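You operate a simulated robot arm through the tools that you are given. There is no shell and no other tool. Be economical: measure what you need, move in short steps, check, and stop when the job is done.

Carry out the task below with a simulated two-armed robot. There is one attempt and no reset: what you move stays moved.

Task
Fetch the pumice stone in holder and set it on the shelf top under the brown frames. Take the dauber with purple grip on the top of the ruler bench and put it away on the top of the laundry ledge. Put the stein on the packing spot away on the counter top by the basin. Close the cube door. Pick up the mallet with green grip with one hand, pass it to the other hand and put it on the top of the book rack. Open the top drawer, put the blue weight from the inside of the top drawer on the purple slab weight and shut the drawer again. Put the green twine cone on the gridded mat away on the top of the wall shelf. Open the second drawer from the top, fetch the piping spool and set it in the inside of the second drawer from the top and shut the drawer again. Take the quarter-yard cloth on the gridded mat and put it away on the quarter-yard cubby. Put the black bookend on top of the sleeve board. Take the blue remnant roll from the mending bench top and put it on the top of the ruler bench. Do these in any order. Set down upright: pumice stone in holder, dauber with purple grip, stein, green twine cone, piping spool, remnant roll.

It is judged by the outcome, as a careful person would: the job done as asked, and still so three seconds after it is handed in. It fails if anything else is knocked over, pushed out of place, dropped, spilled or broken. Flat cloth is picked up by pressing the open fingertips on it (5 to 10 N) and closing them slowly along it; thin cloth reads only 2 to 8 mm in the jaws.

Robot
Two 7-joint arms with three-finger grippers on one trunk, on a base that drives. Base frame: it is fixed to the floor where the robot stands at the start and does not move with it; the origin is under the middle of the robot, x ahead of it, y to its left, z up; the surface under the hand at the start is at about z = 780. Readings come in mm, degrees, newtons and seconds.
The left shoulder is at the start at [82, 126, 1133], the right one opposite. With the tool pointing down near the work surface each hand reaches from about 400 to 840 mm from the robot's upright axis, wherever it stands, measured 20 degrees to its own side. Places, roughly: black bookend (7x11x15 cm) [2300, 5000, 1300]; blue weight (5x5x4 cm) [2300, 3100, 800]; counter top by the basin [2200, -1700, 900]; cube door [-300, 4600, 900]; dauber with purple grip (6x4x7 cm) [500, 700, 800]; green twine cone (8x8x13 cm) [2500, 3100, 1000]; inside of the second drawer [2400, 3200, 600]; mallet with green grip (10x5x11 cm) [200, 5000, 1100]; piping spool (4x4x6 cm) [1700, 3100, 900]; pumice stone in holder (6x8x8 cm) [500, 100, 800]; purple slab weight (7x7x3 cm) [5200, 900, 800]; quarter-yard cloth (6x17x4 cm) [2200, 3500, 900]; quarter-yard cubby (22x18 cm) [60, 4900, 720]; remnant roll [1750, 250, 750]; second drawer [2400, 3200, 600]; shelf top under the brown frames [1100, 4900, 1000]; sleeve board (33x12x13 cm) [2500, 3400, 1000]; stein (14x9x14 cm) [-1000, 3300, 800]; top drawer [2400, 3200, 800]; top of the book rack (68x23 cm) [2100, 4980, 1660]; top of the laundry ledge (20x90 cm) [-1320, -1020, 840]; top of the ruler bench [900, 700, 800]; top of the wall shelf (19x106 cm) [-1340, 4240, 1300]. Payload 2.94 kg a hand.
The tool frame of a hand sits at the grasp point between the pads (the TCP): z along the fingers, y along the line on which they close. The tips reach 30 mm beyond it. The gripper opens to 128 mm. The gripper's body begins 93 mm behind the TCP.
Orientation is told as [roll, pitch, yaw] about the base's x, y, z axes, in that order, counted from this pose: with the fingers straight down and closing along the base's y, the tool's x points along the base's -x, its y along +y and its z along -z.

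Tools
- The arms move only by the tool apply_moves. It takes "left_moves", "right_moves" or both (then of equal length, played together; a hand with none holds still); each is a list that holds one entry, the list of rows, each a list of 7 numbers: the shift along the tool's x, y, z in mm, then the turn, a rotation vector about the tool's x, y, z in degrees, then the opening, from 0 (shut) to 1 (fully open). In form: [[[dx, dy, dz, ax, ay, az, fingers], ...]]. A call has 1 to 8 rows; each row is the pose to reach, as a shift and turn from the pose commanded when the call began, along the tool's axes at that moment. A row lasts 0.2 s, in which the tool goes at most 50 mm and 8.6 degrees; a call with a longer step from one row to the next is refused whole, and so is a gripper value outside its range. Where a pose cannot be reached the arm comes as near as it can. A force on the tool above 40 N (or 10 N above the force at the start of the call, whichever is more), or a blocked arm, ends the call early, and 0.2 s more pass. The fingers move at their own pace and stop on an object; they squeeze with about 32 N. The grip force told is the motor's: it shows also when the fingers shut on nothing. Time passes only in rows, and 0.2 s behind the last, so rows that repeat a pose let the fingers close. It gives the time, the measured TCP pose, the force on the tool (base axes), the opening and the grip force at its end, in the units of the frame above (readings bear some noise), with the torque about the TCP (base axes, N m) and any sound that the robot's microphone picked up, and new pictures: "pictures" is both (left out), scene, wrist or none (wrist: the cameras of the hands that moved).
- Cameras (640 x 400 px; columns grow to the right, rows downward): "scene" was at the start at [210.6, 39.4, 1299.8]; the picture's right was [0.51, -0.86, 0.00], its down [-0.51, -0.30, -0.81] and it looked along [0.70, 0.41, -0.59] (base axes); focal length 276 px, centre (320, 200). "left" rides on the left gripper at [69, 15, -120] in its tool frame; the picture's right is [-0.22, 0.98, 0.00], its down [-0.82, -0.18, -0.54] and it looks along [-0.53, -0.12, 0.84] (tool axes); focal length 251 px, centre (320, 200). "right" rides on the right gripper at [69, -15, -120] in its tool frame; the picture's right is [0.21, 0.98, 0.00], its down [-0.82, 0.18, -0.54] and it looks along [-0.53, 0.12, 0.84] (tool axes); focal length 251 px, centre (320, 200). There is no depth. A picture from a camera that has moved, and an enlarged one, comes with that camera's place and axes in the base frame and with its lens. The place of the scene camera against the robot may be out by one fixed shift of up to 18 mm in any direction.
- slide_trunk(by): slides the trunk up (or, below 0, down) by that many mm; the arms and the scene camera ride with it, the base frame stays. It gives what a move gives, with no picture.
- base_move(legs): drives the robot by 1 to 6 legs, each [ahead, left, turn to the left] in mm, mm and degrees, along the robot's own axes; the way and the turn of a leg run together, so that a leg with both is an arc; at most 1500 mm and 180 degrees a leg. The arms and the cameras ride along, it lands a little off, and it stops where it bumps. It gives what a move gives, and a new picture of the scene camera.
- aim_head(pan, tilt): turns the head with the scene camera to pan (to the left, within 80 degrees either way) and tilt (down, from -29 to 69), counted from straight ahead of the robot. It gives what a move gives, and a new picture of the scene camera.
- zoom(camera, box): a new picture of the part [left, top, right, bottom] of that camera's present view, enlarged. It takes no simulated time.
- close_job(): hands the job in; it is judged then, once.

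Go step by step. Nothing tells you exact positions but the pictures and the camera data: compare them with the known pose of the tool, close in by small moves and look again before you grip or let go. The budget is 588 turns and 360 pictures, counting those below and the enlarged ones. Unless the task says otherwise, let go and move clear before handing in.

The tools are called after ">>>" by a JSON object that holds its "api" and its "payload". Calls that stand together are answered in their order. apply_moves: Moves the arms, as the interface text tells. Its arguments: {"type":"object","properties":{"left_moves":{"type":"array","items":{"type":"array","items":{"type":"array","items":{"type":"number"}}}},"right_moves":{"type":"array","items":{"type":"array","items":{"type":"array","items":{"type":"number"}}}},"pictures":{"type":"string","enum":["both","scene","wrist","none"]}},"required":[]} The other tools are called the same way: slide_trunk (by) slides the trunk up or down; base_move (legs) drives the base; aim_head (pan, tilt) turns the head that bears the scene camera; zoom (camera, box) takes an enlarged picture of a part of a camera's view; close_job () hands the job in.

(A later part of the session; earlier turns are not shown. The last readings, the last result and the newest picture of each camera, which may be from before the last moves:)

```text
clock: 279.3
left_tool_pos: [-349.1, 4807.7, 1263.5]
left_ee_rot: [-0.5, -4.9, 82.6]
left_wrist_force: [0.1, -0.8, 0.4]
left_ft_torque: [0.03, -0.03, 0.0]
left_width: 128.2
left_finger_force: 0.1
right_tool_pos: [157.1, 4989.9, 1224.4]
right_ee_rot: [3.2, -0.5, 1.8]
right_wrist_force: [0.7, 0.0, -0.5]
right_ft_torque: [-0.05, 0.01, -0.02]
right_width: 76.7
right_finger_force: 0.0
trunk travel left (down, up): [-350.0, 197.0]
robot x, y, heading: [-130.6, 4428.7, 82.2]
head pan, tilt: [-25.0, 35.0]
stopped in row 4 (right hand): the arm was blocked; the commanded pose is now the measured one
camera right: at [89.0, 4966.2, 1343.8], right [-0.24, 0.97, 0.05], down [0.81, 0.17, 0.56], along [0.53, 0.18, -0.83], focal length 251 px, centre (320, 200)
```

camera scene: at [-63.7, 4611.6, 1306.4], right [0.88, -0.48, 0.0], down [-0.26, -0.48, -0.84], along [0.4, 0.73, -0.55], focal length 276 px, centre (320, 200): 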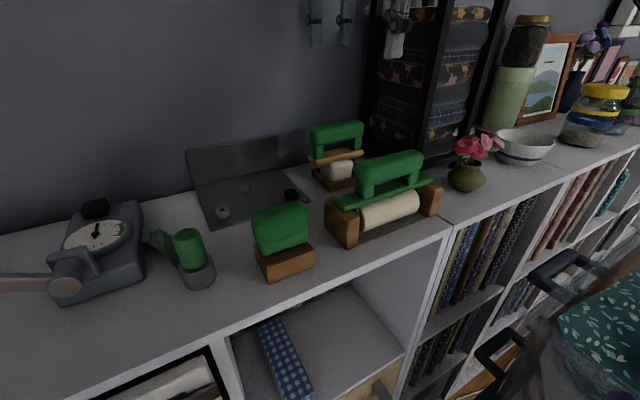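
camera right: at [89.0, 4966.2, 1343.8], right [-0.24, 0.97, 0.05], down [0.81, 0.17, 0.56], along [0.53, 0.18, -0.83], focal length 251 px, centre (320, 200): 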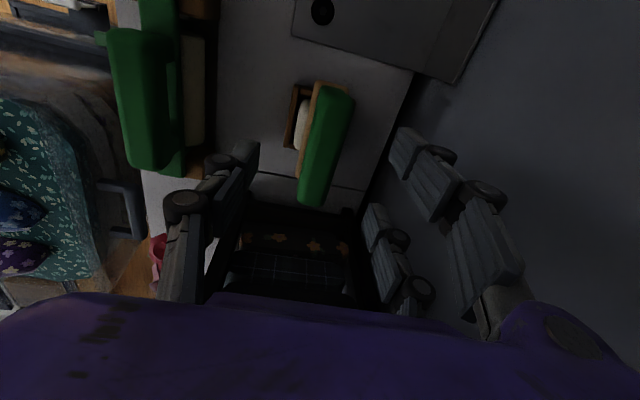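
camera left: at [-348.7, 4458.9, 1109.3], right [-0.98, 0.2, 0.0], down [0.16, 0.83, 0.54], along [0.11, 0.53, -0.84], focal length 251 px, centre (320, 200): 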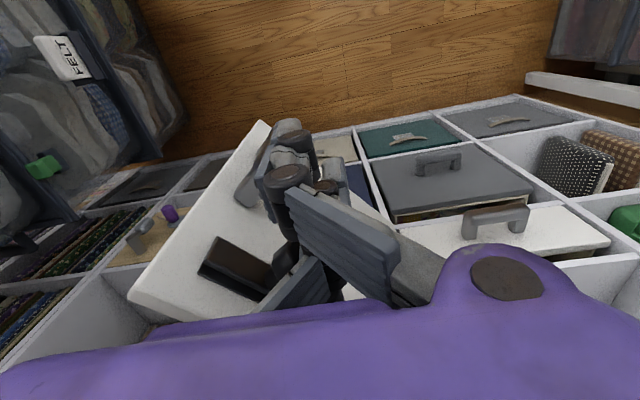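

Something on the arm is touching; perhaps the right elbow near the bins. Looking right.

>>> {"api": "aim_head", "payload": {"pan": -65, "tilt": 40}}

```text
clock: 280.4
left_tool_pos: [-350.8, 4806.7, 1264.8]
left_ee_rot: [-0.8, -4.9, 82.6]
left_wrist_force: [-0.1, 0.3, 0.2]
left_ft_torque: [0.01, -0.02, -0.01]
left_width: 128.1
left_finger_force: 0.0
right_tool_pos: [157.4, 4988.1, 1224.5]
right_ee_rot: [3.1, -0.7, 1.5]
right_wrist_force: [-0.6, -0.5, -0.5]
right_ft_torque: [-0.01, 0.06, -0.02]
right_width: 76.7
right_finger_force: 0.1
trunk travel left (down, up): [-350.0, 197.0]
robot x, y, heading: [-124.4, 4429.3, 82.4]
head pan, tilt: [-65.0, 40.0]
camera scene: at [-30.2, 4554.9, 1297.4], right [0.3, -0.95, -0.01], down [-0.61, -0.18, -0.78], along [0.74, 0.24, -0.63], focal length 276 px, centre (320, 200)
```

scene: 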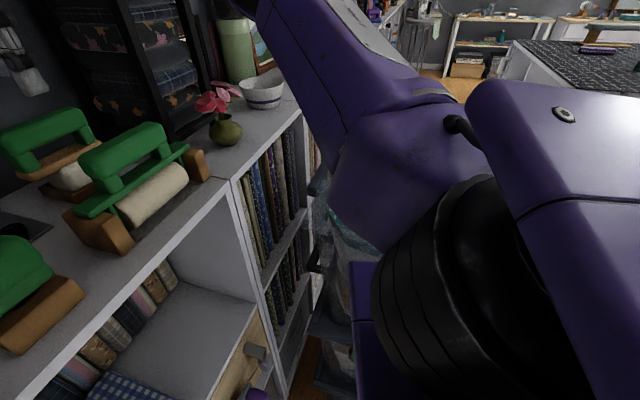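

The right elbow hangs low over the bins. I'll retreat the hand slightly and raise the trunk by 150 mm.

>>> {"api": "apply_moves", "payload": {"right_moves": [[[0, -30, -20, 0, 0, 0, 0.6], [0, -70, -30, 0, 0, 0, 0.6], [0, -110, -40, 0, 0, 0, 0.6]]], "pictures": "none"}}

>>> {"api": "slide_trunk", "payload": {"by": 150}}

```text
clock: 281.1
left_tool_pos: [-340.4, 4823.6, 1261.4]
left_ee_rot: [-0.4, -4.1, 82.6]
left_wrist_force: [-0.9, -0.3, -0.3]
left_ft_torque: [0.05, -0.06, 0.04]
left_width: 128.2
left_finger_force: 0.0
right_tool_pos: [173.1, 4894.4, 1248.5]
right_ee_rot: [2.0, 0.1, 0.9]
right_wrist_force: [-1.2, 0.3, 0.5]
right_ft_torque: [0.02, -0.09, -0.01]
right_width: 76.7
right_finger_force: 0.1
trunk travel left (down, up): [-350.0, 197.0]
robot x, y, heading: [-126.1, 4431.3, 82.3]
head pan, tilt: [-65.0, 40.0]
```

```text
clock: 282.9
left_tool_pos: [-337.7, 4826.3, 1409.7]
left_ee_rot: [-0.3, -3.9, 82.6]
left_wrist_force: [0.0, 0.4, -0.4]
left_ft_torque: [0.04, 0.03, -0.01]
left_width: 127.9
left_finger_force: 0.1
right_tool_pos: [173.9, 4899.2, 1396.2]
right_ee_rot: [1.9, 0.2, 1.2]
right_wrist_force: [0.3, 0.4, -0.9]
right_ft_torque: [0.0, 0.01, 0.0]
right_width: 77.0
right_finger_force: 0.1
trunk travel left (down, up): [-500.0, 47.0]
robot x, y, heading: [-125.4, 4429.6, 82.3]
head pan, tilt: [-65.0, 40.0]
```

>>> {"api": "apply_moves", "payload": {"right_moves": [[[3, 15, 40, 0.5, 0, 0, 0.7], [5, 35, 80, 1, 0, 0, 0.7], [8, 55, 118, 1.5, 0, 0, 0.7], [9, 75, 150, 1.9, 0, 0, 0.7], [9, 90, 180, 1.9, 0, 0, 0.7]]], "pictures": "wrist"}}

```text
clock: 284.1
left_tool_pos: [-347.9, 4811.3, 1414.0]
left_ee_rot: [-0.6, -4.7, 82.6]
left_wrist_force: [0.8, 0.0, -0.1]
left_ft_torque: [0.06, 0.0, 0.02]
left_width: 127.8
left_finger_force: 0.1
right_tool_pos: [154.8, 4981.9, 1231.3]
right_ee_rot: [1.0, -0.4, 1.3]
right_wrist_force: [0.1, -0.4, 0.3]
right_ft_torque: [-0.01, 0.01, -0.02]
right_width: 89.7
right_finger_force: 0.1
trunk travel left (down, up): [-500.0, 47.0]
robot x, y, heading: [-127.8, 4431.2, 82.3]
head pan, tilt: [-65.0, 40.0]
camera right: at [86.6, 4964.7, 1351.2], right [-0.24, 0.97, 0.02], down [0.81, 0.19, 0.55], along [0.53, 0.14, -0.84], focal length 251 px, centre (320, 200)
```

right: 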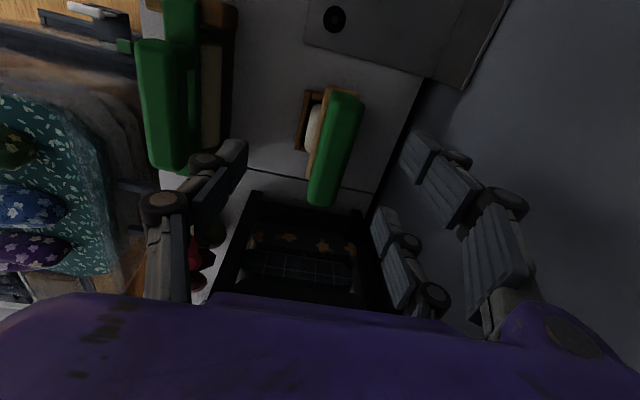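

>>> {"api": "apply_moves", "payload": {"right_moves": [[[-4, 6, 20, 0, 0, 0, 0.7], [-8, 12, 45, 0, 0, 0, 0.7], [-9, 16, 65, 0, 0, 0, 0.7], [-9, 16, 80, 0, 0, 0, 0.7]]], "pictures": "wrist"}}

```text
clock: 285.3
left_tool_pos: [-350.8, 4807.9, 1413.3]
left_ee_rot: [-0.7, -4.8, 82.7]
left_wrist_force: [0.9, 0.2, 0.0]
left_ft_torque: [0.05, 0.02, 0.02]
left_width: 127.9
left_finger_force: 0.1
right_tool_pos: [150.6, 4997.8, 1159.6]
right_ee_rot: [2.2, -0.5, 2.4]
right_wrist_force: [-0.1, -0.3, 0.1]
right_ft_torque: [-0.01, -0.02, -0.02]
right_width: 89.4
right_finger_force: 0.1
trunk travel left (down, up): [-500.0, 47.0]
robot x, y, heading: [-127.7, 4429.3, 82.4]
head pan, tilt: [-65.0, 40.0]
stopped in row 4 (right hand): the arm was blocked; the commanded pose is now the measured one
camera right: at [82.0, 4975.8, 1279.0], right [-0.26, 0.97, 0.04], down [0.81, 0.2, 0.55], along [0.53, 0.17, -0.83], focal length 251 px, centre (320, 200)
```

right: 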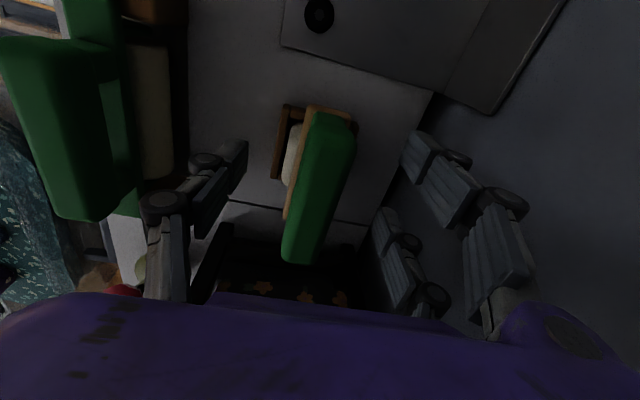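

Blocked again, but the bar is already between the finger pads. Closing here.

>>> {"api": "apply_moves", "payload": {"right_moves": [[[0, 0, 0, 0, 0, 0, 0.5], [0, 0, 0, 0, 0, 0, 0.3], [0, 0, 0, 0, 0, 0, 0.1], [0, 0, 0, 0, 0, 0, 0.05], [0, 0, 0, 0, 0, 0, 0.05]]], "pictures": "wrist"}}

```text
clock: 286.5
left_tool_pos: [-354.0, 4807.5, 1412.6]
left_ee_rot: [-0.9, -4.8, 82.6]
left_wrist_force: [0.6, -0.1, -1.6]
left_ft_torque: [-0.03, 0.0, -0.01]
left_width: 128.2
left_finger_force: 0.0
right_tool_pos: [150.7, 4998.4, 1158.1]
right_ee_rot: [1.8, -0.6, 2.3]
right_wrist_force: [-0.9, 2.7, 14.4]
right_ft_torque: [-0.05, -0.56, 0.05]
right_width: 27.6
right_finger_force: 32.1
trunk travel left (down, up): [-500.0, 47.0]
robot x, y, heading: [-132.8, 4434.5, 82.5]
head pan, tilt: [-65.0, 40.0]
camera right: at [82.4, 4976.2, 1278.0], right [-0.25, 0.97, 0.03], down [0.81, 0.2, 0.56], along [0.53, 0.16, -0.83], focal length 251 px, centre (320, 200)
```

right: 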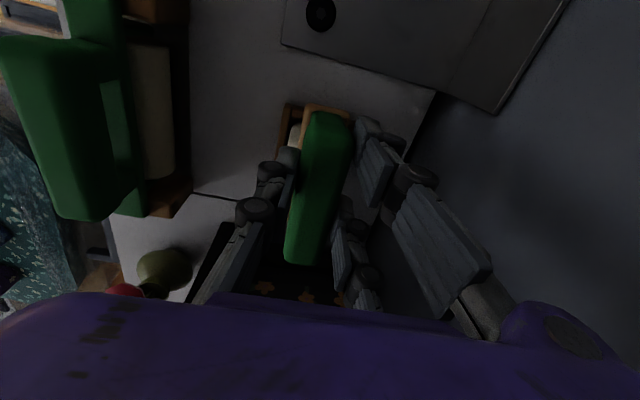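

The mallet's bar is gripped at 27.6 mm. Lifting straight up, then back.

>>> {"api": "apply_moves", "payload": {"right_moves": [[[0, 0, -25, 0, 0, 0, 0.05], [0, 0, -60, 0, 0, 0, 0.05], [0, 0, -100, 0, 0, 0, 0.05], [0, 0, -140, 0, 0, 0, 0.05], [0, -40, -155, 0, 0, 0, 0.05], [0, -85, -160, 0, 0, 0, 0.05], [0, -130, -160, 0, 0, 0, 0.05], [0, -170, -160, 0, 0, 0, 0.05]]], "pictures": "both"}}

```text
clock: 288.3
left_tool_pos: [-336.1, 4823.8, 1412.1]
left_ee_rot: [0.0, -4.2, 82.5]
left_wrist_force: [1.4, -0.8, 0.0]
left_ft_torque: [0.04, 0.09, -0.02]
left_width: 128.2
left_finger_force: 0.0
right_tool_pos: [174.6, 4836.9, 1303.5]
right_ee_rot: [1.0, 0.2, 1.7]
right_wrist_force: [1.4, -0.4, -1.9]
right_ft_torque: [0.03, 0.11, -0.01]
right_width: 27.5
right_finger_force: 32.1
trunk travel left (down, up): [-500.0, 47.0]
robot x, y, heading: [-126.5, 4433.7, 82.2]
head pan, tilt: [-65.0, 40.0]
camera scene: at [-24.7, 4505.4, 1460.6], right [0.3, -0.95, 0.0], down [-0.61, -0.19, -0.77], along [0.73, 0.23, -0.64], focal length 276 px, centre (320, 200)
camera right: at [108.2, 4817.2, 1423.6], right [-0.24, 0.97, 0.02], down [0.82, 0.2, 0.54], along [0.52, 0.15, -0.84], focal length 251 px, centre (320, 200)
```

scene: 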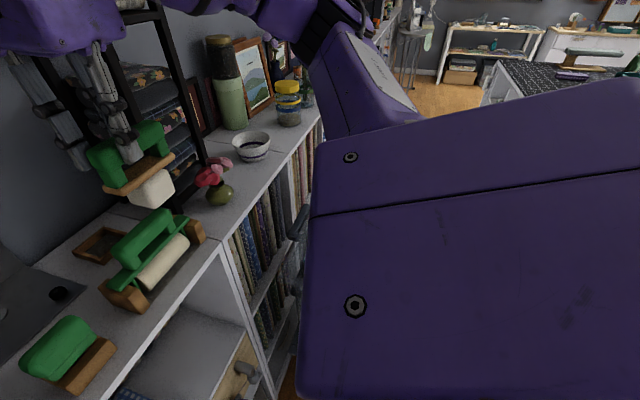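
right: 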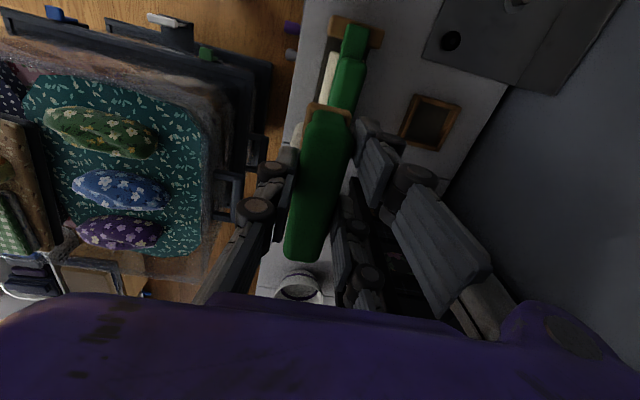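

The mallet is up; its tray stays behind. I'll back out to open floor for the hand-over.

>>> {"api": "base_move", "payload": {"legs": [[-800, 0, 7.7]]}}

>>> {"api": "aim_head", "payload": {"pan": 0, "tilt": 35}}

```text
clock: 292.5
left_tool_pos: [-441.6, 4010.3, 1410.9]
left_ee_rot: [-0.1, -4.0, 90.0]
left_wrist_force: [-0.7, -0.2, -0.2]
left_ft_torque: [0.02, -0.01, 0.02]
left_width: 128.2
left_finger_force: 0.0
right_tool_pos: [64.6, 4090.0, 1301.3]
right_ee_rot: [0.9, 0.1, 9.2]
right_wrist_force: [0.8, 0.2, -1.5]
right_ft_torque: [0.0, 0.08, 0.05]
right_width: 27.7
right_finger_force: 31.7
trunk travel left (down, up): [-500.0, 47.0]
robot x, y, heading: [-182.5, 3650.2, 89.9]
head pan, tilt: [-65.0, 40.0]
camera scene: at [-91.9, 3733.5, 1460.5], right [0.42, -0.91, 0.0], down [-0.58, -0.27, -0.77], along [0.7, 0.32, -0.64], focal length 276 px, centre (320, 200)
```

scene: 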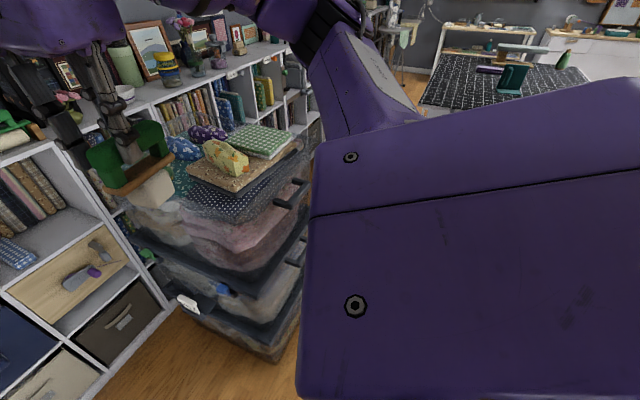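

```text
clock: 293.9
left_tool_pos: [-441.7, 4008.6, 1411.6]
left_ee_rot: [-0.2, -4.0, 90.2]
left_wrist_force: [-0.2, -0.3, -0.4]
left_ft_torque: [0.01, -0.03, -0.01]
left_width: 127.9
left_finger_force: 0.1
right_tool_pos: [64.1, 4088.4, 1302.6]
right_ee_rot: [0.9, 0.1, 9.3]
right_wrist_force: [0.4, -0.6, -2.3]
right_ft_torque: [-0.01, 0.07, -0.02]
right_width: 27.4
right_finger_force: 32.0
trunk travel left (down, up): [-500.0, 47.0]
robot x, y, heading: [-183.2, 3648.8, 89.7]
head pan, tilt: [0.0, 35.0]
camera scene: at [-168.7, 3785.2, 1468.2], right [1.0, 0.0, 0.0], down [0.0, -0.57, -0.82], along [0.0, 0.82, -0.57], focal length 276 px, centre (320, 200)
```

scene: 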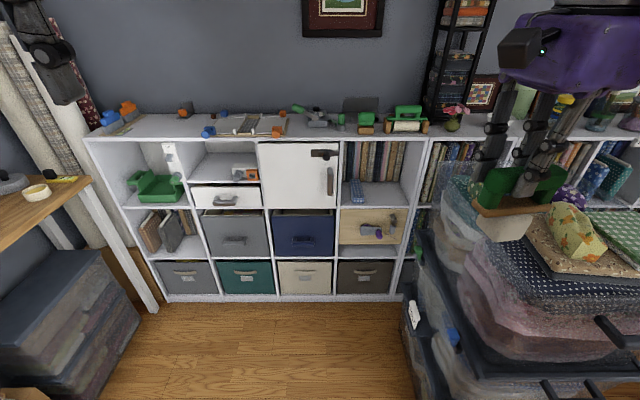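

The door stays shut and the bins are undisturbed. I'll back off a little more, then turn the left hand for a sideways grip while the right brings the mallet to the centre.

>>> {"api": "base_move", "payload": {"legs": [[-250, 0, 0]]}}

>>> {"api": "apply_moves", "payload": {"left_moves": [[[0, 0, 10, 0, 0, -8.5, 1], [0, 0, 20, 0, 0, -17, 1], [0, 0, 30, 0, 0, -25.5, 1], [0, 0, 40, 0, 0, -34, 1], [0, 0, 50, 0, 0, -42.5, 1], [0, 0, 60, 0, 0, -51, 1], [0, 0, 70, 0, 0, -59.5, 1], [0, 0, 80, 0, 0, -68, 1]]], "right_moves": [[[25, 5, 10, 0, 0, 0, 0.05], [50, 10, 20, 0, 0, 0, 0.05], [75, 20, 30, 0, 0, 0, 0.05], [100, 30, 40, 0, 0, 0, 0.05], [125, 35, 50, 0, 0, 0, 0.05], [150, 40, 60, 0, 0, 0, 0.05], [170, 45, 65, 0, 0, 0, 0.05], [184, 50, 70, 0, 0, 0, 0.05]]], "pictures": "scene"}}

```text
clock: 295.7
left_tool_pos: [-443.3, 3761.3, 1409.8]
left_ee_rot: [-0.2, -3.9, 90.3]
left_wrist_force: [0.3, 0.5, 0.9]
left_ft_torque: [-0.01, 0.0, 0.01]
left_width: 128.1
left_finger_force: 0.0
right_tool_pos: [63.3, 3841.0, 1301.3]
right_ee_rot: [0.8, 0.0, 9.3]
right_wrist_force: [-0.2, 0.2, -2.8]
right_ft_torque: [-0.02, 0.04, 0.0]
right_width: 27.4
right_finger_force: 31.7
trunk travel left (down, up): [-500.0, 47.0]
robot x, y, heading: [-179.3, 3393.3, 89.7]
head pan, tilt: [0.0, 35.0]
camera scene: at [-169.6, 3537.8, 1467.9], right [1.0, 0.0, 0.0], down [0.0, -0.57, -0.82], along [0.0, 0.82, -0.57], focal length 276 px, centre (320, 200)
```

scene: 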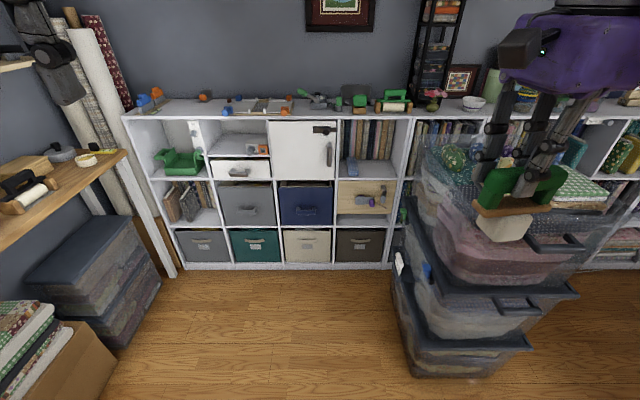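

```text
clock: 297.5
left_tool_pos: [-444.0, 3765.8, 1330.5]
left_ee_rot: [-3.9, -1.3, 158.4]
left_wrist_force: [0.6, 0.7, 0.0]
left_ft_torque: [0.01, -0.01, -0.02]
left_width: 128.0
left_finger_force: 0.0
right_tool_pos: [-129.2, 3861.0, 1232.5]
right_ee_rot: [0.8, 0.2, 9.3]
right_wrist_force: [-1.0, 0.1, -2.9]
right_ft_torque: [-0.04, 0.04, -0.02]
right_width: 27.7
right_finger_force: 32.4
trunk travel left (down, up): [-500.0, 47.0]
robot x, y, heading: [-180.7, 3393.8, 89.6]
head pan, tilt: [0.0, 35.0]
camera scene: at [-170.1, 3536.5, 1468.1], right [1.0, 0.0, 0.0], down [0.0, -0.57, -0.82], along [0.0, 0.82, -0.57], focal length 276 px, centre (320, 200)
```

scene: 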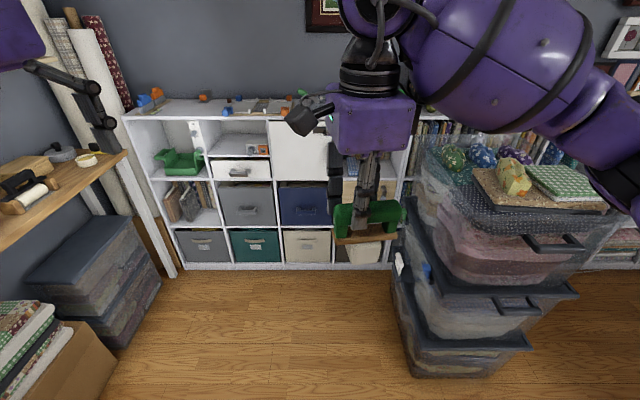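

>>> {"api": "apply_moves", "payload": {"left_moves": [[[0, 0, 10, 0, 0, -8, 1], [0, 0, 20, 0, 0, -15, 1], [0, 0, 30, 0, 0, -21.6, 1], [0, 0, 30, 0, 0, -21.6, 1]]], "pictures": "none"}}

>>> {"api": "apply_moves", "payload": {"left_moves": [[[0, 0, 0, 0, 8.5, 0, 1], [0, 0, 0, 0, 17, 0, 1], [0, 0, 0, 0, 25.5, 0, 1], [0, 0, 0, 0, 34, 0, 1], [0, 0, 0, 0, 42.5, 0, 1], [0, 0, 0, 0, 51, 0, 1], [0, 0, 0, 0, 59.5, 0, 1], [0, 0, 0, 0, 68, 0, 1]]], "pictures": "scene"}}

```text
clock: 298.5
left_tool_pos: [-442.3, 3767.5, 1300.6]
left_ee_rot: [-4.0, 0.1, 179.8]
left_wrist_force: [-0.5, 0.0, 0.1]
left_ft_torque: [-0.01, 0.01, -0.02]
left_width: 127.9
left_finger_force: 0.0
right_tool_pos: [-128.6, 3860.9, 1232.3]
right_ee_rot: [0.9, 0.2, 9.3]
right_wrist_force: [-0.1, 0.4, -2.4]
right_ft_torque: [-0.01, 0.07, -0.01]
right_width: 27.7
right_finger_force: 32.0
trunk travel left (down, up): [-500.0, 47.0]
robot x, y, heading: [-179.6, 3397.1, 89.8]
head pan, tilt: [0.0, 35.0]
```

```text
clock: 300.5
left_tool_pos: [-455.0, 3762.3, 1261.1]
left_ee_rot: [8.5, 67.1, -170.0]
left_wrist_force: [0.1, 0.3, 1.1]
left_ft_torque: [-0.04, -0.01, -0.06]
left_width: 127.9
left_finger_force: 0.1
right_tool_pos: [-126.6, 3862.4, 1231.7]
right_ee_rot: [0.8, 0.1, 9.4]
right_wrist_force: [0.4, 0.1, -1.9]
right_ft_torque: [-0.06, 0.03, 0.03]
right_width: 27.5
right_finger_force: 31.8
trunk travel left (down, up): [-500.0, 47.0]
robot x, y, heading: [-181.9, 3390.3, 89.9]
head pan, tilt: [0.0, 35.0]
stopped in row 8 (left hand): the arm was blocked; the commanded pose is now the measured one
camera scene: at [-168.3, 3537.4, 1468.0], right [1.0, 0.0, 0.0], down [0.0, -0.57, -0.82], along [0.0, 0.82, -0.57], focal length 276 px, centre (320, 200)
```

scene: 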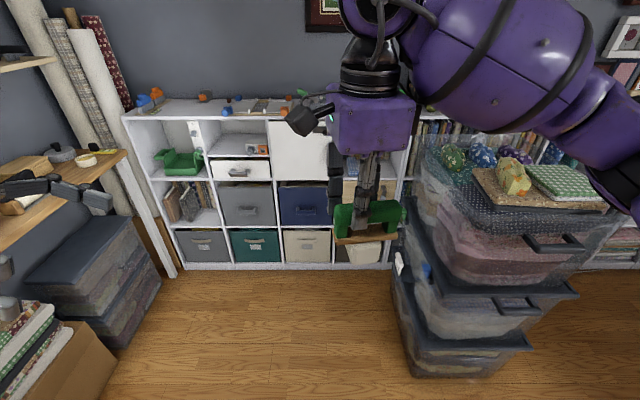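

The left arm touched something on its left, probably the west bench. I'll move the base right into open floor.

>>> {"api": "base_move", "payload": {"legs": [[-100, -550, 0]]}}

>>> {"api": "aim_head", "payload": {"pan": 60, "tilt": 30}}

```text
clock: 305.9
left_tool_pos: [100.9, 3660.8, 1262.8]
left_ee_rot: [8.3, 67.2, -169.5]
left_wrist_force: [0.5, 0.6, 0.8]
left_ft_torque: [0.03, -0.05, 0.02]
left_width: 128.1
left_finger_force: 0.0
right_tool_pos: [427.1, 3764.8, 1232.9]
right_ee_rot: [1.0, 0.1, 9.9]
right_wrist_force: [-1.3, -1.3, -1.6]
right_ft_torque: [-0.01, 0.03, 0.04]
right_width: 27.6
right_finger_force: 31.8
trunk travel left (down, up): [-500.0, 47.0]
robot x, y, heading: [378.3, 3298.9, 90.4]
head pan, tilt: [0.0, 35.0]
camera scene: at [389.5, 3438.5, 1468.1], right [1.0, 0.01, 0.0], down [0.01, -0.57, -0.82], along [-0.01, 0.82, -0.57], focal length 276 px, centre (320, 200)
```

scene: 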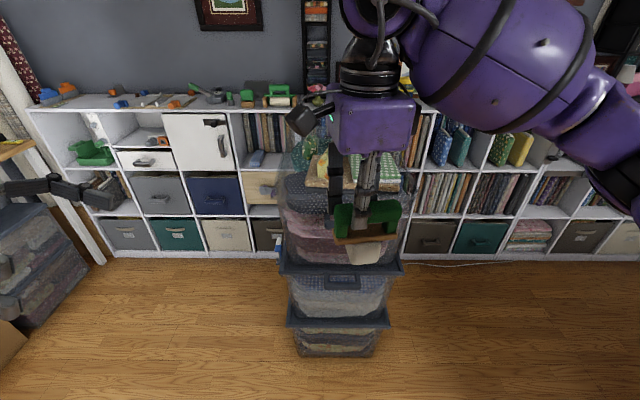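

```text
clock: 307.2
left_tool_pos: [101.7, 3660.4, 1261.5]
left_ee_rot: [8.3, 67.3, -169.5]
left_wrist_force: [0.0, 0.0, 0.3]
left_ft_torque: [-0.01, 0.02, -0.01]
left_width: 128.0
left_finger_force: 0.1
right_tool_pos: [425.9, 3764.2, 1232.6]
right_ee_rot: [0.9, 0.0, 10.0]
right_wrist_force: [0.5, -0.1, -2.3]
right_ft_torque: [-0.03, 0.05, -0.04]
right_width: 27.6
right_finger_force: 31.4
trunk travel left (down, up): [-500.0, 47.0]
robot x, y, heading: [381.3, 3299.2, 90.5]
head pan, tilt: [60.0, 30.0]
camera scene: at [311.8, 3394.9, 1475.9], right [0.49, 0.87, 0.0], down [0.44, -0.25, -0.87], along [-0.75, 0.43, -0.5], focal length 276 px, centre (320, 200)
```

scene: 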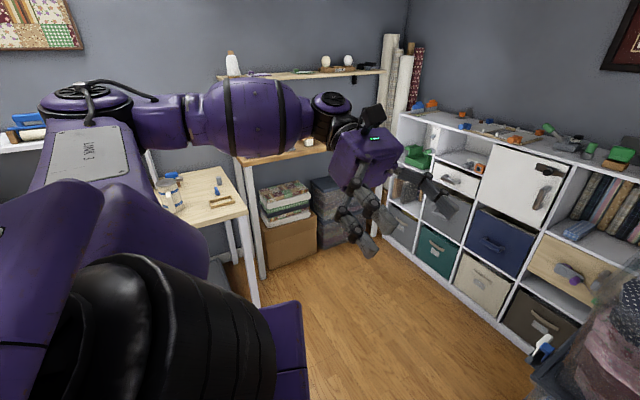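

Clear of everything now. The left hand points right and slightly down; I'll bring it to stand off beside the mallet's head and look.

>>> {"api": "apply_moves", "payload": {"left_moves": [[[6, -18, 42, 0, 0, 0, 1], [12, -37, 84, 0, 0, 0, 1], [17, -56, 126, 0, 0, 0, 1], [23, -75, 168, 0, 0, 0, 1], [28, -93, 205, 0, 0, 0, 1]]], "pictures": "wrist"}}

>>> {"api": "aim_head", "payload": {"pan": 0, "tilt": 40}}

```text
clock: 308.4
left_tool_pos: [217.0, 3690.8, 1234.4]
left_ee_rot: [5.6, 63.8, -170.7]
left_wrist_force: [-0.3, -0.5, -0.5]
left_ft_torque: [0.01, 0.0, 0.0]
left_width: 127.9
left_finger_force: 0.0
left hand out of reach, approached as far as the arm can: row 2, 3, 4, 5
right_tool_pos: [427.8, 3764.8, 1232.3]
right_ee_rot: [0.9, 0.1, 10.0]
right_wrist_force: [-0.5, 0.5, -1.9]
right_ft_torque: [-0.01, 0.03, 0.03]
right_width: 27.6
right_finger_force: 32.1
trunk travel left (down, up): [-500.0, 47.0]
robot x, y, heading: [379.7, 3299.9, 90.6]
head pan, tilt: [60.0, 30.0]
camera left: at [141.3, 3675.7, 1348.5], right [-0.02, -0.99, -0.15], down [-0.86, 0.1, -0.51], along [0.52, 0.12, -0.85], focal length 251 px, centre (320, 200)
```

left: 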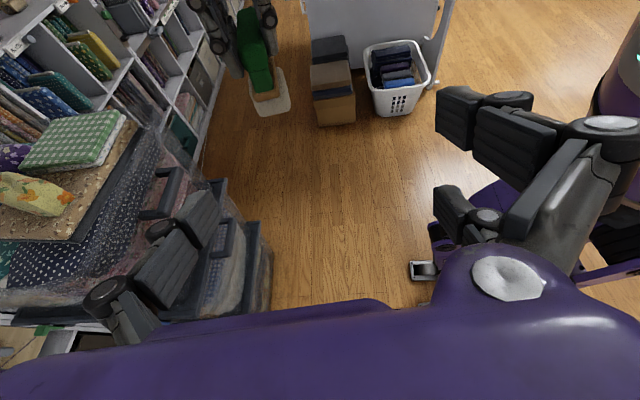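

```text
clock: 309.7
left_tool_pos: [218.1, 3691.2, 1234.4]
left_ee_rot: [5.8, 63.8, -170.7]
left_wrist_force: [-0.2, 0.5, -0.1]
left_ft_torque: [0.0, 0.04, 0.05]
left_width: 127.9
left_finger_force: 0.1
right_tool_pos: [426.4, 3764.2, 1232.1]
right_ee_rot: [0.9, 0.1, 10.0]
right_wrist_force: [-0.8, 0.1, -1.8]
right_ft_torque: [0.02, 0.05, 0.01]
right_width: 27.4
right_finger_force: 31.9
trunk travel left (down, up): [-500.0, 47.0]
robot x, y, heading: [381.5, 3299.3, 90.7]
head pan, tilt: [0.0, 40.0]
camera scene: at [359.3, 3432.1, 1466.6], right [0.93, 0.36, 0.0], down [0.21, -0.55, -0.81], along [-0.29, 0.76, -0.59], focal length 276 px, centre (320, 200)
```

scene: 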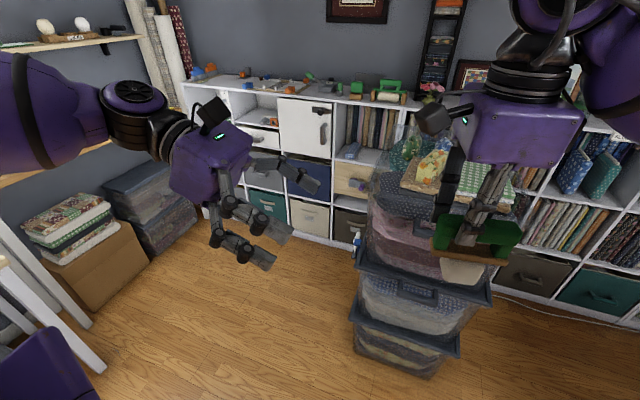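

The left hand can't come further to the centre in this pose, so I'll bring the mallet left towards it.

>>> {"api": "apply_moves", "payload": {"right_moves": [[[30, 0, 0, 0, 0, 0, 0.05], [60, 0, 0, 0, 0, 0, 0.05], [90, 0, 0, 0, 0, 0, 0.05], [120, 0, 0, 0, 0, 0, 0.05]]], "pictures": "scene"}}

```text
clock: 310.7
left_tool_pos: [215.6, 3691.2, 1236.1]
left_ee_rot: [5.6, 63.9, -170.7]
left_wrist_force: [-0.6, 0.5, 0.9]
left_ft_torque: [0.02, -0.01, 0.01]
left_width: 127.9
left_finger_force: 0.0
right_tool_pos: [305.0, 3743.0, 1233.9]
right_ee_rot: [0.9, 0.0, 10.1]
right_wrist_force: [-0.1, 0.7, -2.2]
right_ft_torque: [0.02, -0.02, 0.0]
right_width: 27.5
right_finger_force: 31.7
trunk travel left (down, up): [-500.0, 47.0]
robot x, y, heading: [380.3, 3299.7, 90.5]
head pan, tilt: [0.0, 40.0]
camera scene: at [357.3, 3431.8, 1466.3], right [0.93, 0.36, 0.0], down [0.21, -0.55, -0.81], along [-0.29, 0.75, -0.59], focal length 276 px, centre (320, 200)
```

scene: 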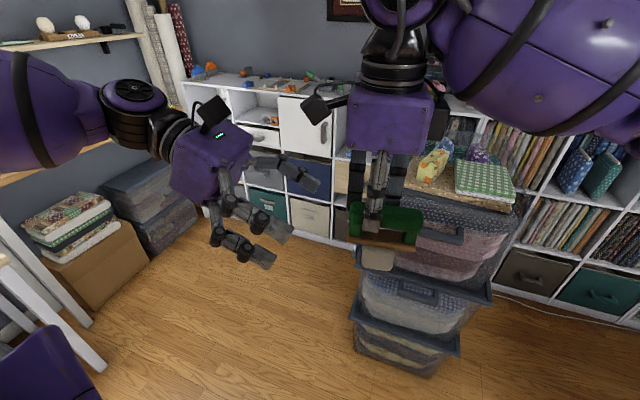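

The right hand reaches left well. I'll align the mallet's head with the left gripper's approach line first, then check.

>>> {"api": "apply_moves", "payload": {"right_moves": [[[4, -24, -20, 0, 0, 0, 0.05], [9, -48, -40, 0, 0, 0, 0.05], [30, -45, -52, 0, 0, 0, 0.05]]], "pictures": "none"}}

>>> {"api": "zoom", "payload": {"camera": "left", "box": [0, 0, 640, 400]}}

>>> {"api": "zoom", "payload": {"camera": "scene", "box": [160, 100, 480, 300]}}

```text
clock: 311.5
left_tool_pos: [216.8, 3692.3, 1234.1]
left_ee_rot: [5.6, 63.8, -170.6]
left_wrist_force: [-0.4, 0.4, -0.5]
left_ft_torque: [0.02, 0.0, -0.01]
left_width: 128.2
left_finger_force: 0.1
right_tool_pos: [285.8, 3692.2, 1284.0]
right_ee_rot: [0.8, 0.0, 9.9]
right_wrist_force: [-0.6, -0.2, -1.7]
right_ft_torque: [-0.03, 0.0, -0.01]
right_width: 27.5
right_finger_force: 32.0
trunk travel left (down, up): [-500.0, 47.0]
robot x, y, heading: [383.0, 3302.9, 90.5]
head pan, tilt: [0.0, 40.0]
```

```text
1.00 times, centred on (320, 200) of left (not enlarged: the box is as wide or as high as the picture)
camera zoom: at [140.0, 3676.2, 1348.2], right [-0.02, -0.99, -0.15], down [-0.86, 0.1, -0.51], along [0.52, 0.12, -0.85], focal length 251 px, centre (320, 200)
```

zoom: 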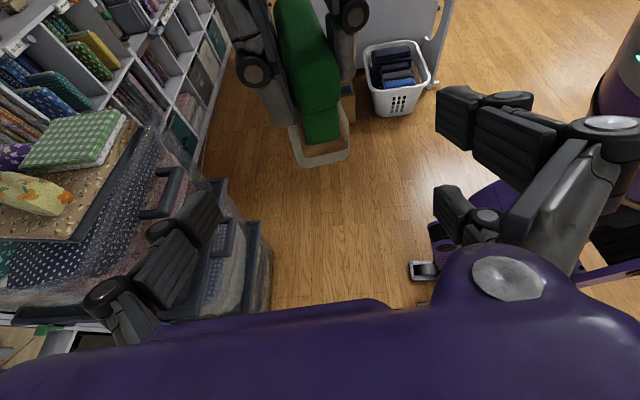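

```text
2.00 times, centred on (320, 200) of scene
camera zoom: at [357.7, 3432.4, 1466.0], right [0.93, 0.36, 0.0], down [0.21, -0.55, -0.81], along [-0.29, 0.75, -0.59], focal length 552 px, centre (320, 200)
```

zoom: 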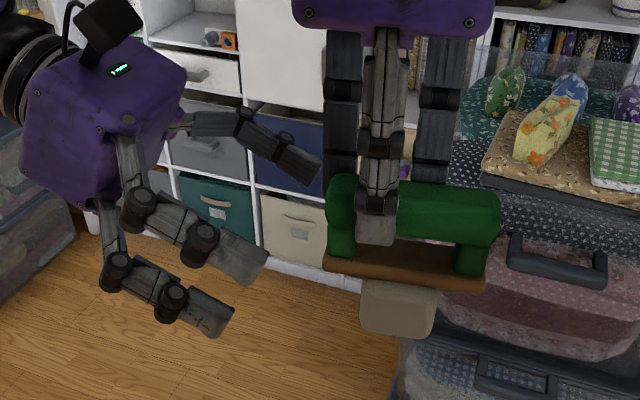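

Well aligned: the head is about 80 mm in front of the left gripper along its axis. Bringing it in.

>>> {"api": "apply_moves", "payload": {"right_moves": [[[25, 3, -12, 0, 0, 0, 0.05], [48, 6, -23, 0, 0, 0, 0.05], [70, 8, -34, 0, 0, 0, 0.05], [70, 8, -34, 0, 0, 0, 0.05]]], "pictures": "none"}}

>>> {"api": "zoom", "payload": {"camera": "left", "box": [0, 0, 640, 400]}}

>>> {"api": "zoom", "payload": {"camera": "scene", "box": [160, 100, 480, 300]}}

```text
clock: 312.5
left_tool_pos: [217.7, 3690.2, 1234.4]
left_ee_rot: [5.7, 63.8, -170.7]
left_wrist_force: [-0.1, -0.6, -0.1]
left_ft_torque: [0.02, 0.03, -0.02]
left_width: 128.0
left_finger_force: 0.1
right_tool_pos: [218.6, 3687.3, 1319.5]
right_ee_rot: [0.9, 0.1, 10.0]
right_wrist_force: [-0.4, -0.3, -2.2]
right_ft_torque: [-0.02, 0.05, 0.0]
right_width: 27.8
right_finger_force: 31.6
trunk travel left (down, up): [-500.0, 47.0]
robot x, y, heading: [376.2, 3299.9, 90.7]
head pan, tilt: [0.0, 40.0]
```

```text
1.00 times, centred on (320, 200) of left (not enlarged: the box is as wide or as high as the picture)
camera zoom: at [141.8, 3676.0, 1348.5], right [-0.02, -0.99, -0.15], down [-0.86, 0.1, -0.51], along [0.52, 0.12, -0.85], focal length 251 px, centre (320, 200)
```

zoom: 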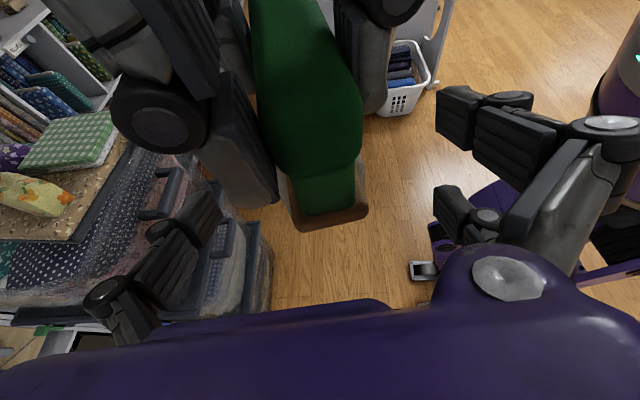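

```text
2.00 times, centred on (320, 200) of scene
camera zoom: at [359.5, 3432.0, 1465.8], right [0.93, 0.36, 0.0], down [0.21, -0.56, -0.8], along [-0.29, 0.75, -0.59], focal length 552 px, centre (320, 200)
```

zoom: 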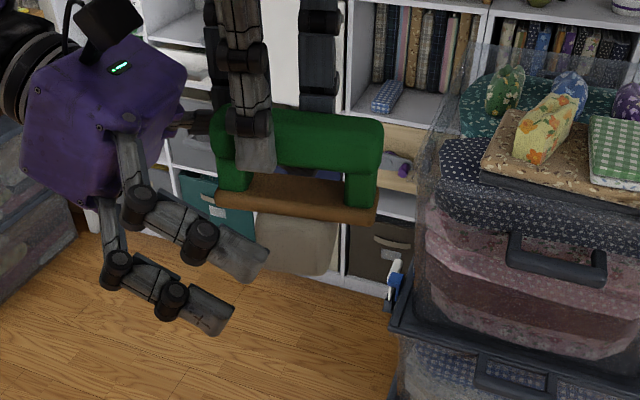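

About 25 mm short; moving the mallet in a bit more, then closing the left fingers.

>>> {"api": "apply_moves", "payload": {"right_moves": [[[10, 1, -5, 0, 0, 0, 0.05], [20, 2, -10, 0, 0, 0, 0.05], [20, 2, -10, 0, 0, 0, 0.05], [20, 2, -10, 0, 0, 0, 0.05], [20, 2, -10, 0, 0, 0, 0.05], [20, 2, -10, 0, 0, 0, 0.05], [20, 2, -10, 0, 0, 0, 0.05]]], "left_moves": [[[0, 0, 0, 0, 0, 0, 1], [0, 0, 0, 0, 0, 0, 1], [0, 0, 0, 0, 0, 0, 0.7], [0, 0, 0, 0, 0, 0, 0.5], [0, 0, 0, 0, 0, 0, 0.3], [0, 0, 0, 0, 0, 0, 0.1], [0, 0, 0, 0, 0, 0, 0.1]]], "pictures": "both"}}

```text
clock: 314.1
left_tool_pos: [217.0, 3691.3, 1235.5]
left_ee_rot: [5.6, 63.8, -170.6]
left_wrist_force: [1.8, 1.3, 0.1]
left_ft_torque: [0.3, 0.38, 0.71]
left_width: 51.7
left_finger_force: 31.5
right_tool_pos: [198.5, 3685.8, 1327.8]
right_ee_rot: [0.8, 0.1, 10.0]
right_wrist_force: [-1.9, -3.1, -1.8]
right_ft_torque: [-0.45, -0.21, -0.69]
right_width: 27.7
right_finger_force: 31.8
trunk travel left (down, up): [-500.0, 47.0]
robot x, y, heading: [375.4, 3299.5, 90.6]
head pan, tilt: [0.0, 40.0]
camera scene: at [359.1, 3431.6, 1465.5], right [0.93, 0.36, 0.0], down [0.22, -0.56, -0.8], along [-0.29, 0.75, -0.6], focal length 276 px, centre (320, 200)
camera right: at [133.9, 3657.0, 1448.8], right [-0.38, 0.92, 0.01], down [0.78, 0.31, 0.54], along [0.5, 0.22, -0.84], focal length 251 px, centre (320, 200)
camera left: at [141.3, 3675.9, 1348.6], right [-0.02, -0.99, -0.15], down [-0.86, 0.1, -0.51], along [0.52, 0.12, -0.85], focal length 251 px, centre (320, 200)
```

scene: 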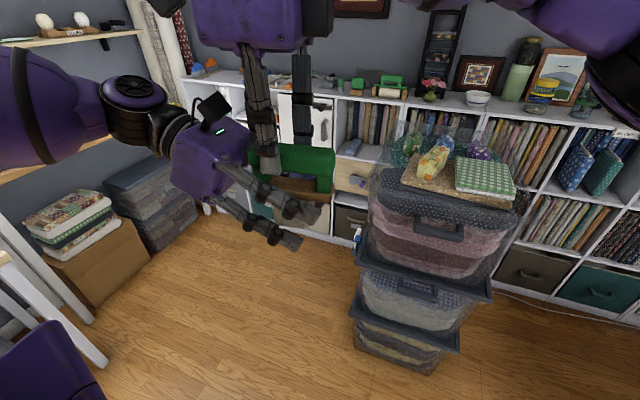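
right: 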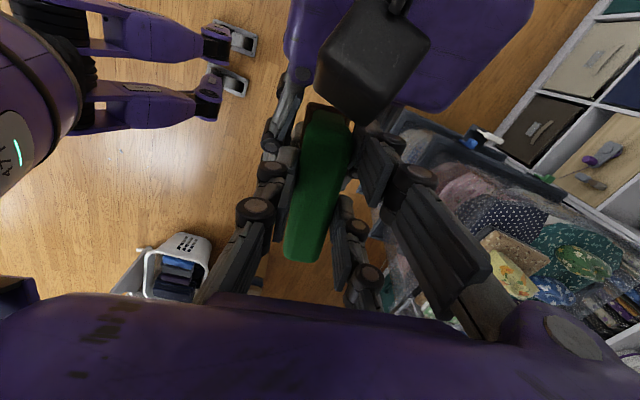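
left: 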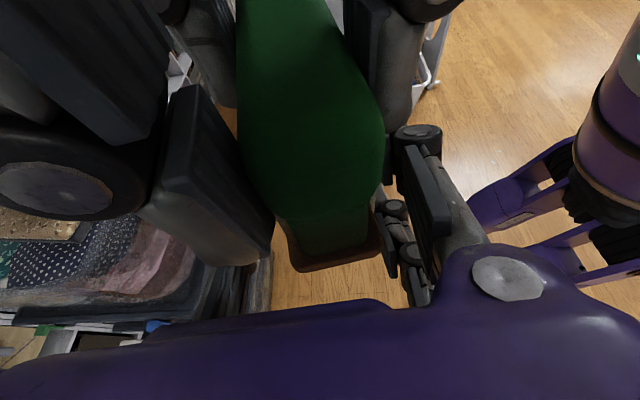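

The left hand holds the head at 51.7 mm with full grip. Opening the right hand and raising it away.

>>> {"api": "apply_moves", "payload": {"right_moves": [[[0, 0, 0, 0, 0, 0, 0.2], [0, 0, 0, 0, 0, 0, 0.4], [0, 0, 0, 0, 0, 0, 0.5], [0, 0, -30, 0, 0, 0, 0.5], [0, 0, -70, 0, 0, 0, 0.5], [-30, 0, -105, 0, 0, 0, 0.5], [-75, 0, -120, 0, 0, 0, 0.5], [-120, 0, -125, 0, 0, 0, 0.5]]], "left_moves": [[[0, 0, 0, 0, 0, 0, 0.1], [0, 0, 0, 0, 0, 0, 0.1], [0, 0, 0, 0, 0, 0, 0.1], [0, 0, 0, 0, 0, 0, 0.1], [0, 0, 0, 0, 0, 0, 0.1], [0, 0, 0, 0, 0, 0, 0.1], [0, 0, 0, 0, 0, 0, 0.1], [0, 0, 0, 0, 0, 0, 0.1]]], "pictures": "both"}}

```text
clock: 315.9
left_tool_pos: [220.0, 3691.1, 1235.1]
left_ee_rot: [5.6, 63.6, -170.7]
left_wrist_force: [0.5, -0.5, 0.1]
left_ft_torque: [-0.01, 0.03, 0.02]
left_width: 48.2
left_finger_force: 31.5
right_tool_pos: [318.4, 3703.8, 1455.1]
right_ee_rot: [0.9, 0.3, 10.1]
right_wrist_force: [0.3, -0.1, -0.4]
right_ft_torque: [-0.03, 0.05, -0.01]
right_width: 63.9
right_finger_force: 0.1
trunk travel left (down, up): [-500.0, 47.0]
robot x, y, heading: [379.6, 3295.0, 90.8]
head pan, tilt: [0.0, 40.0]
camera scene: at [361.3, 3431.4, 1465.1], right [0.93, 0.36, 0.0], down [0.22, -0.56, -0.8], along [-0.29, 0.75, -0.6], focal length 276 px, centre (320, 200)
camera right: at [254.6, 3675.5, 1575.6], right [-0.38, 0.92, 0.02], down [0.78, 0.31, 0.54], along [0.49, 0.22, -0.84], focal length 251 px, centre (320, 200)
camera left: at [143.4, 3675.7, 1349.0], right [-0.02, -0.99, -0.15], down [-0.86, 0.1, -0.51], along [0.51, 0.12, -0.85], focal length 251 px, centre (320, 200)
```

scene: 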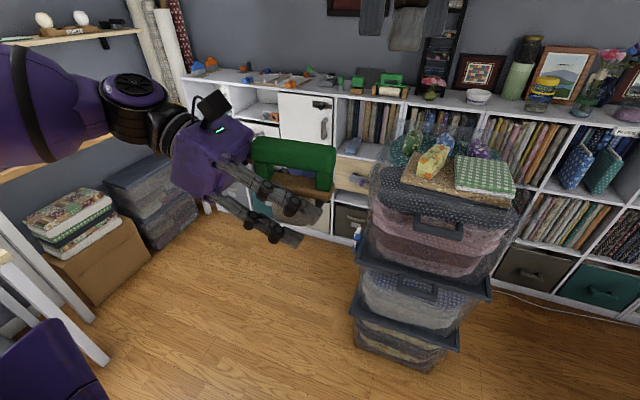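
right: 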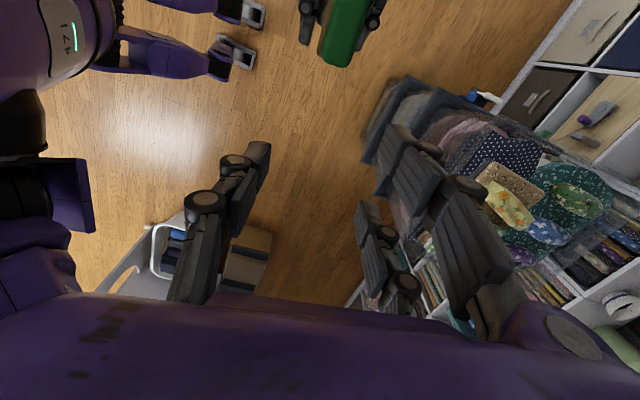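
left: 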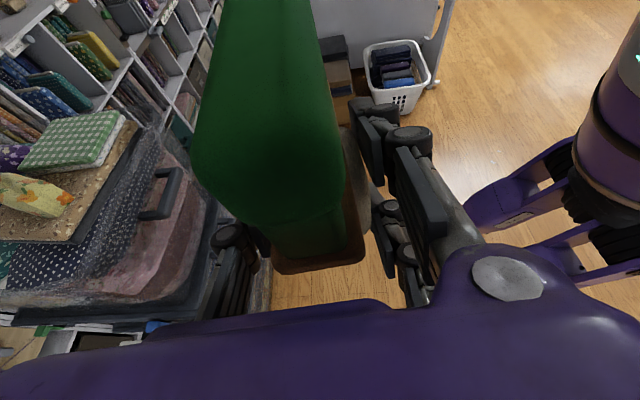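

The hand-over worked: the mallet is now in the left hand alone. I'll swing the left hand about the vertical so it points forward.

>>> {"api": "apply_moves", "payload": {"left_moves": [[[0, 0, 0, 7.4, 0.35, -3.6, 0.1], [0, 0, 0, 14.8, 0.7, -7.2, 0.1], [0, 0, 0, 22.2, 1.05, -10.8, 0.1], [0, 0, 0, 29.6, 1.4, -14.4, 0.1], [0, 0, 0, 37, 1.75, -18, 0.1], [0, 0, 0, 44.4, 2.1, -21.6, 0.1], [0, 0, 0, 51.8, 2.45, -25.2, 0.1], [0, 0, 0, 59.2, 2.8, -28.8, 0.1]]], "pictures": "scene"}}

```text
clock: 317.9
left_tool_pos: [55.0, 3767.9, 1470.4]
left_ee_rot: [119.0, 78.8, 20.6]
left_wrist_force: [0.4, 1.4, -2.4]
left_ft_torque: [0.04, -0.01, 0.07]
left_width: 47.8
left_finger_force: 32.4
left hand out of reach, approached as far as the arm can: row 4, 5, 6, 7, 8
right_tool_pos: [319.6, 3710.9, 1452.9]
right_ee_rot: [0.6, 0.3, 10.0]
right_wrist_force: [1.1, 2.2, -0.5]
right_ft_torque: [-0.21, 0.11, -0.03]
right_width: 64.0
right_finger_force: 0.1
trunk travel left (down, up): [-500.0, 47.0]
robot x, y, heading: [379.1, 3297.4, 90.9]
head pan, tilt: [0.0, 40.0]
stopped in row 8 (left hand): the arm was blocked; the commanded pose is now the measured one
camera scene: at [394.1, 3441.8, 1459.5], right [1.0, 0.01, 0.0], down [0.0, -0.65, -0.76], along [-0.01, 0.76, -0.65], focal length 276 px, centre (320, 200)
```

scene: 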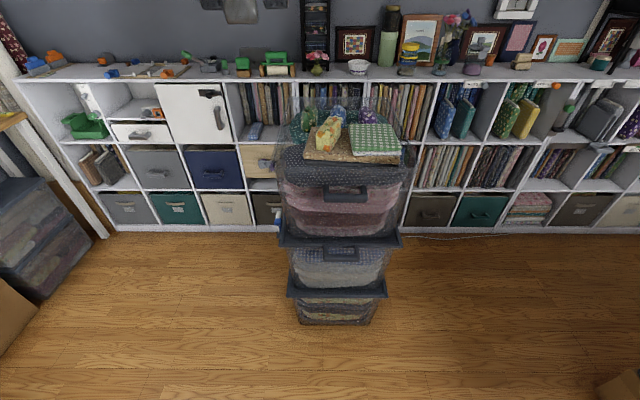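

The left hand now points forward with the mallet. I'll drive to the book rack: through the gap, then right along the shelf.

>>> {"api": "base_move", "payload": {"legs": [[0, -700, -0.9], [1000, 0, 0]]}}

>>> {"api": "aim_head", "payload": {"pan": -40, "tilt": 5}}

```text
clock: 329.3
left_tool_pos: [791.3, 4776.0, 1473.6]
left_ee_rot: [120.8, 78.5, 20.0]
left_wrist_force: [0.4, 0.1, -1.6]
left_ft_torque: [0.06, -0.05, -0.01]
left_width: 46.6
left_finger_force: 32.1
right_tool_pos: [1052.1, 4705.2, 1455.0]
right_ee_rot: [0.9, 0.1, 7.6]
right_wrist_force: [-0.5, -0.5, -0.1]
right_ft_torque: [0.0, -0.06, 0.0]
right_width: 64.2
right_finger_force: 0.1
trunk travel left (down, up): [-500.0, 47.0]
robot x, y, heading: [1097.6, 4297.7, 88.0]
head pan, tilt: [0.0, 40.0]
camera scene: at [1115.1, 4434.3, 1460.7], right [1.0, -0.03, 0.0], down [-0.02, -0.64, -0.77], along [0.03, 0.77, -0.64], focal length 276 px, centre (320, 200)
```

scene: 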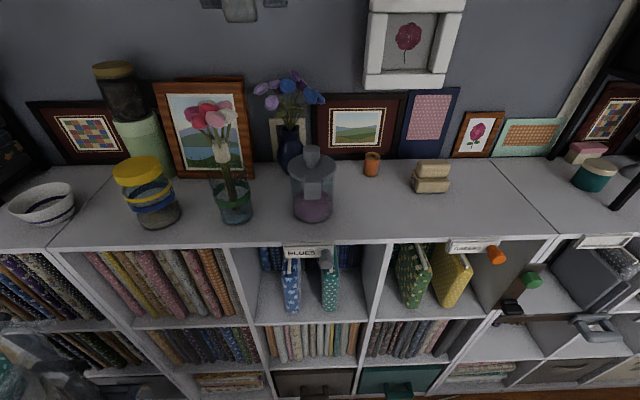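

```text
clock: 330.3
left_tool_pos: [789.7, 4775.1, 1472.7]
left_ee_rot: [120.6, 78.6, 19.8]
left_wrist_force: [0.0, -0.1, -2.5]
left_ft_torque: [0.02, -0.01, -0.01]
left_width: 46.6
left_finger_force: 31.8
right_tool_pos: [1053.7, 4705.0, 1456.2]
right_ee_rot: [1.1, 0.1, 7.7]
right_wrist_force: [0.8, 0.4, 0.6]
right_ft_torque: [0.03, 0.03, 0.0]
right_width: 64.0
right_finger_force: 0.0
trunk travel left (down, up): [-500.0, 47.0]
robot x, y, heading: [1099.8, 4300.8, 87.8]
head pan, tilt: [-40.0, 5.0]
camera scene: at [1173.5, 4418.1, 1516.3], right [0.74, -0.67, 0.0], down [-0.06, -0.07, -1.0], along [0.67, 0.74, -0.09], focal length 276 px, centre (320, 200)
```

scene: 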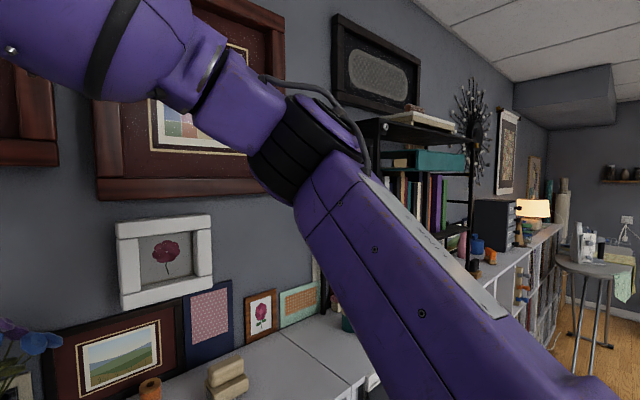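

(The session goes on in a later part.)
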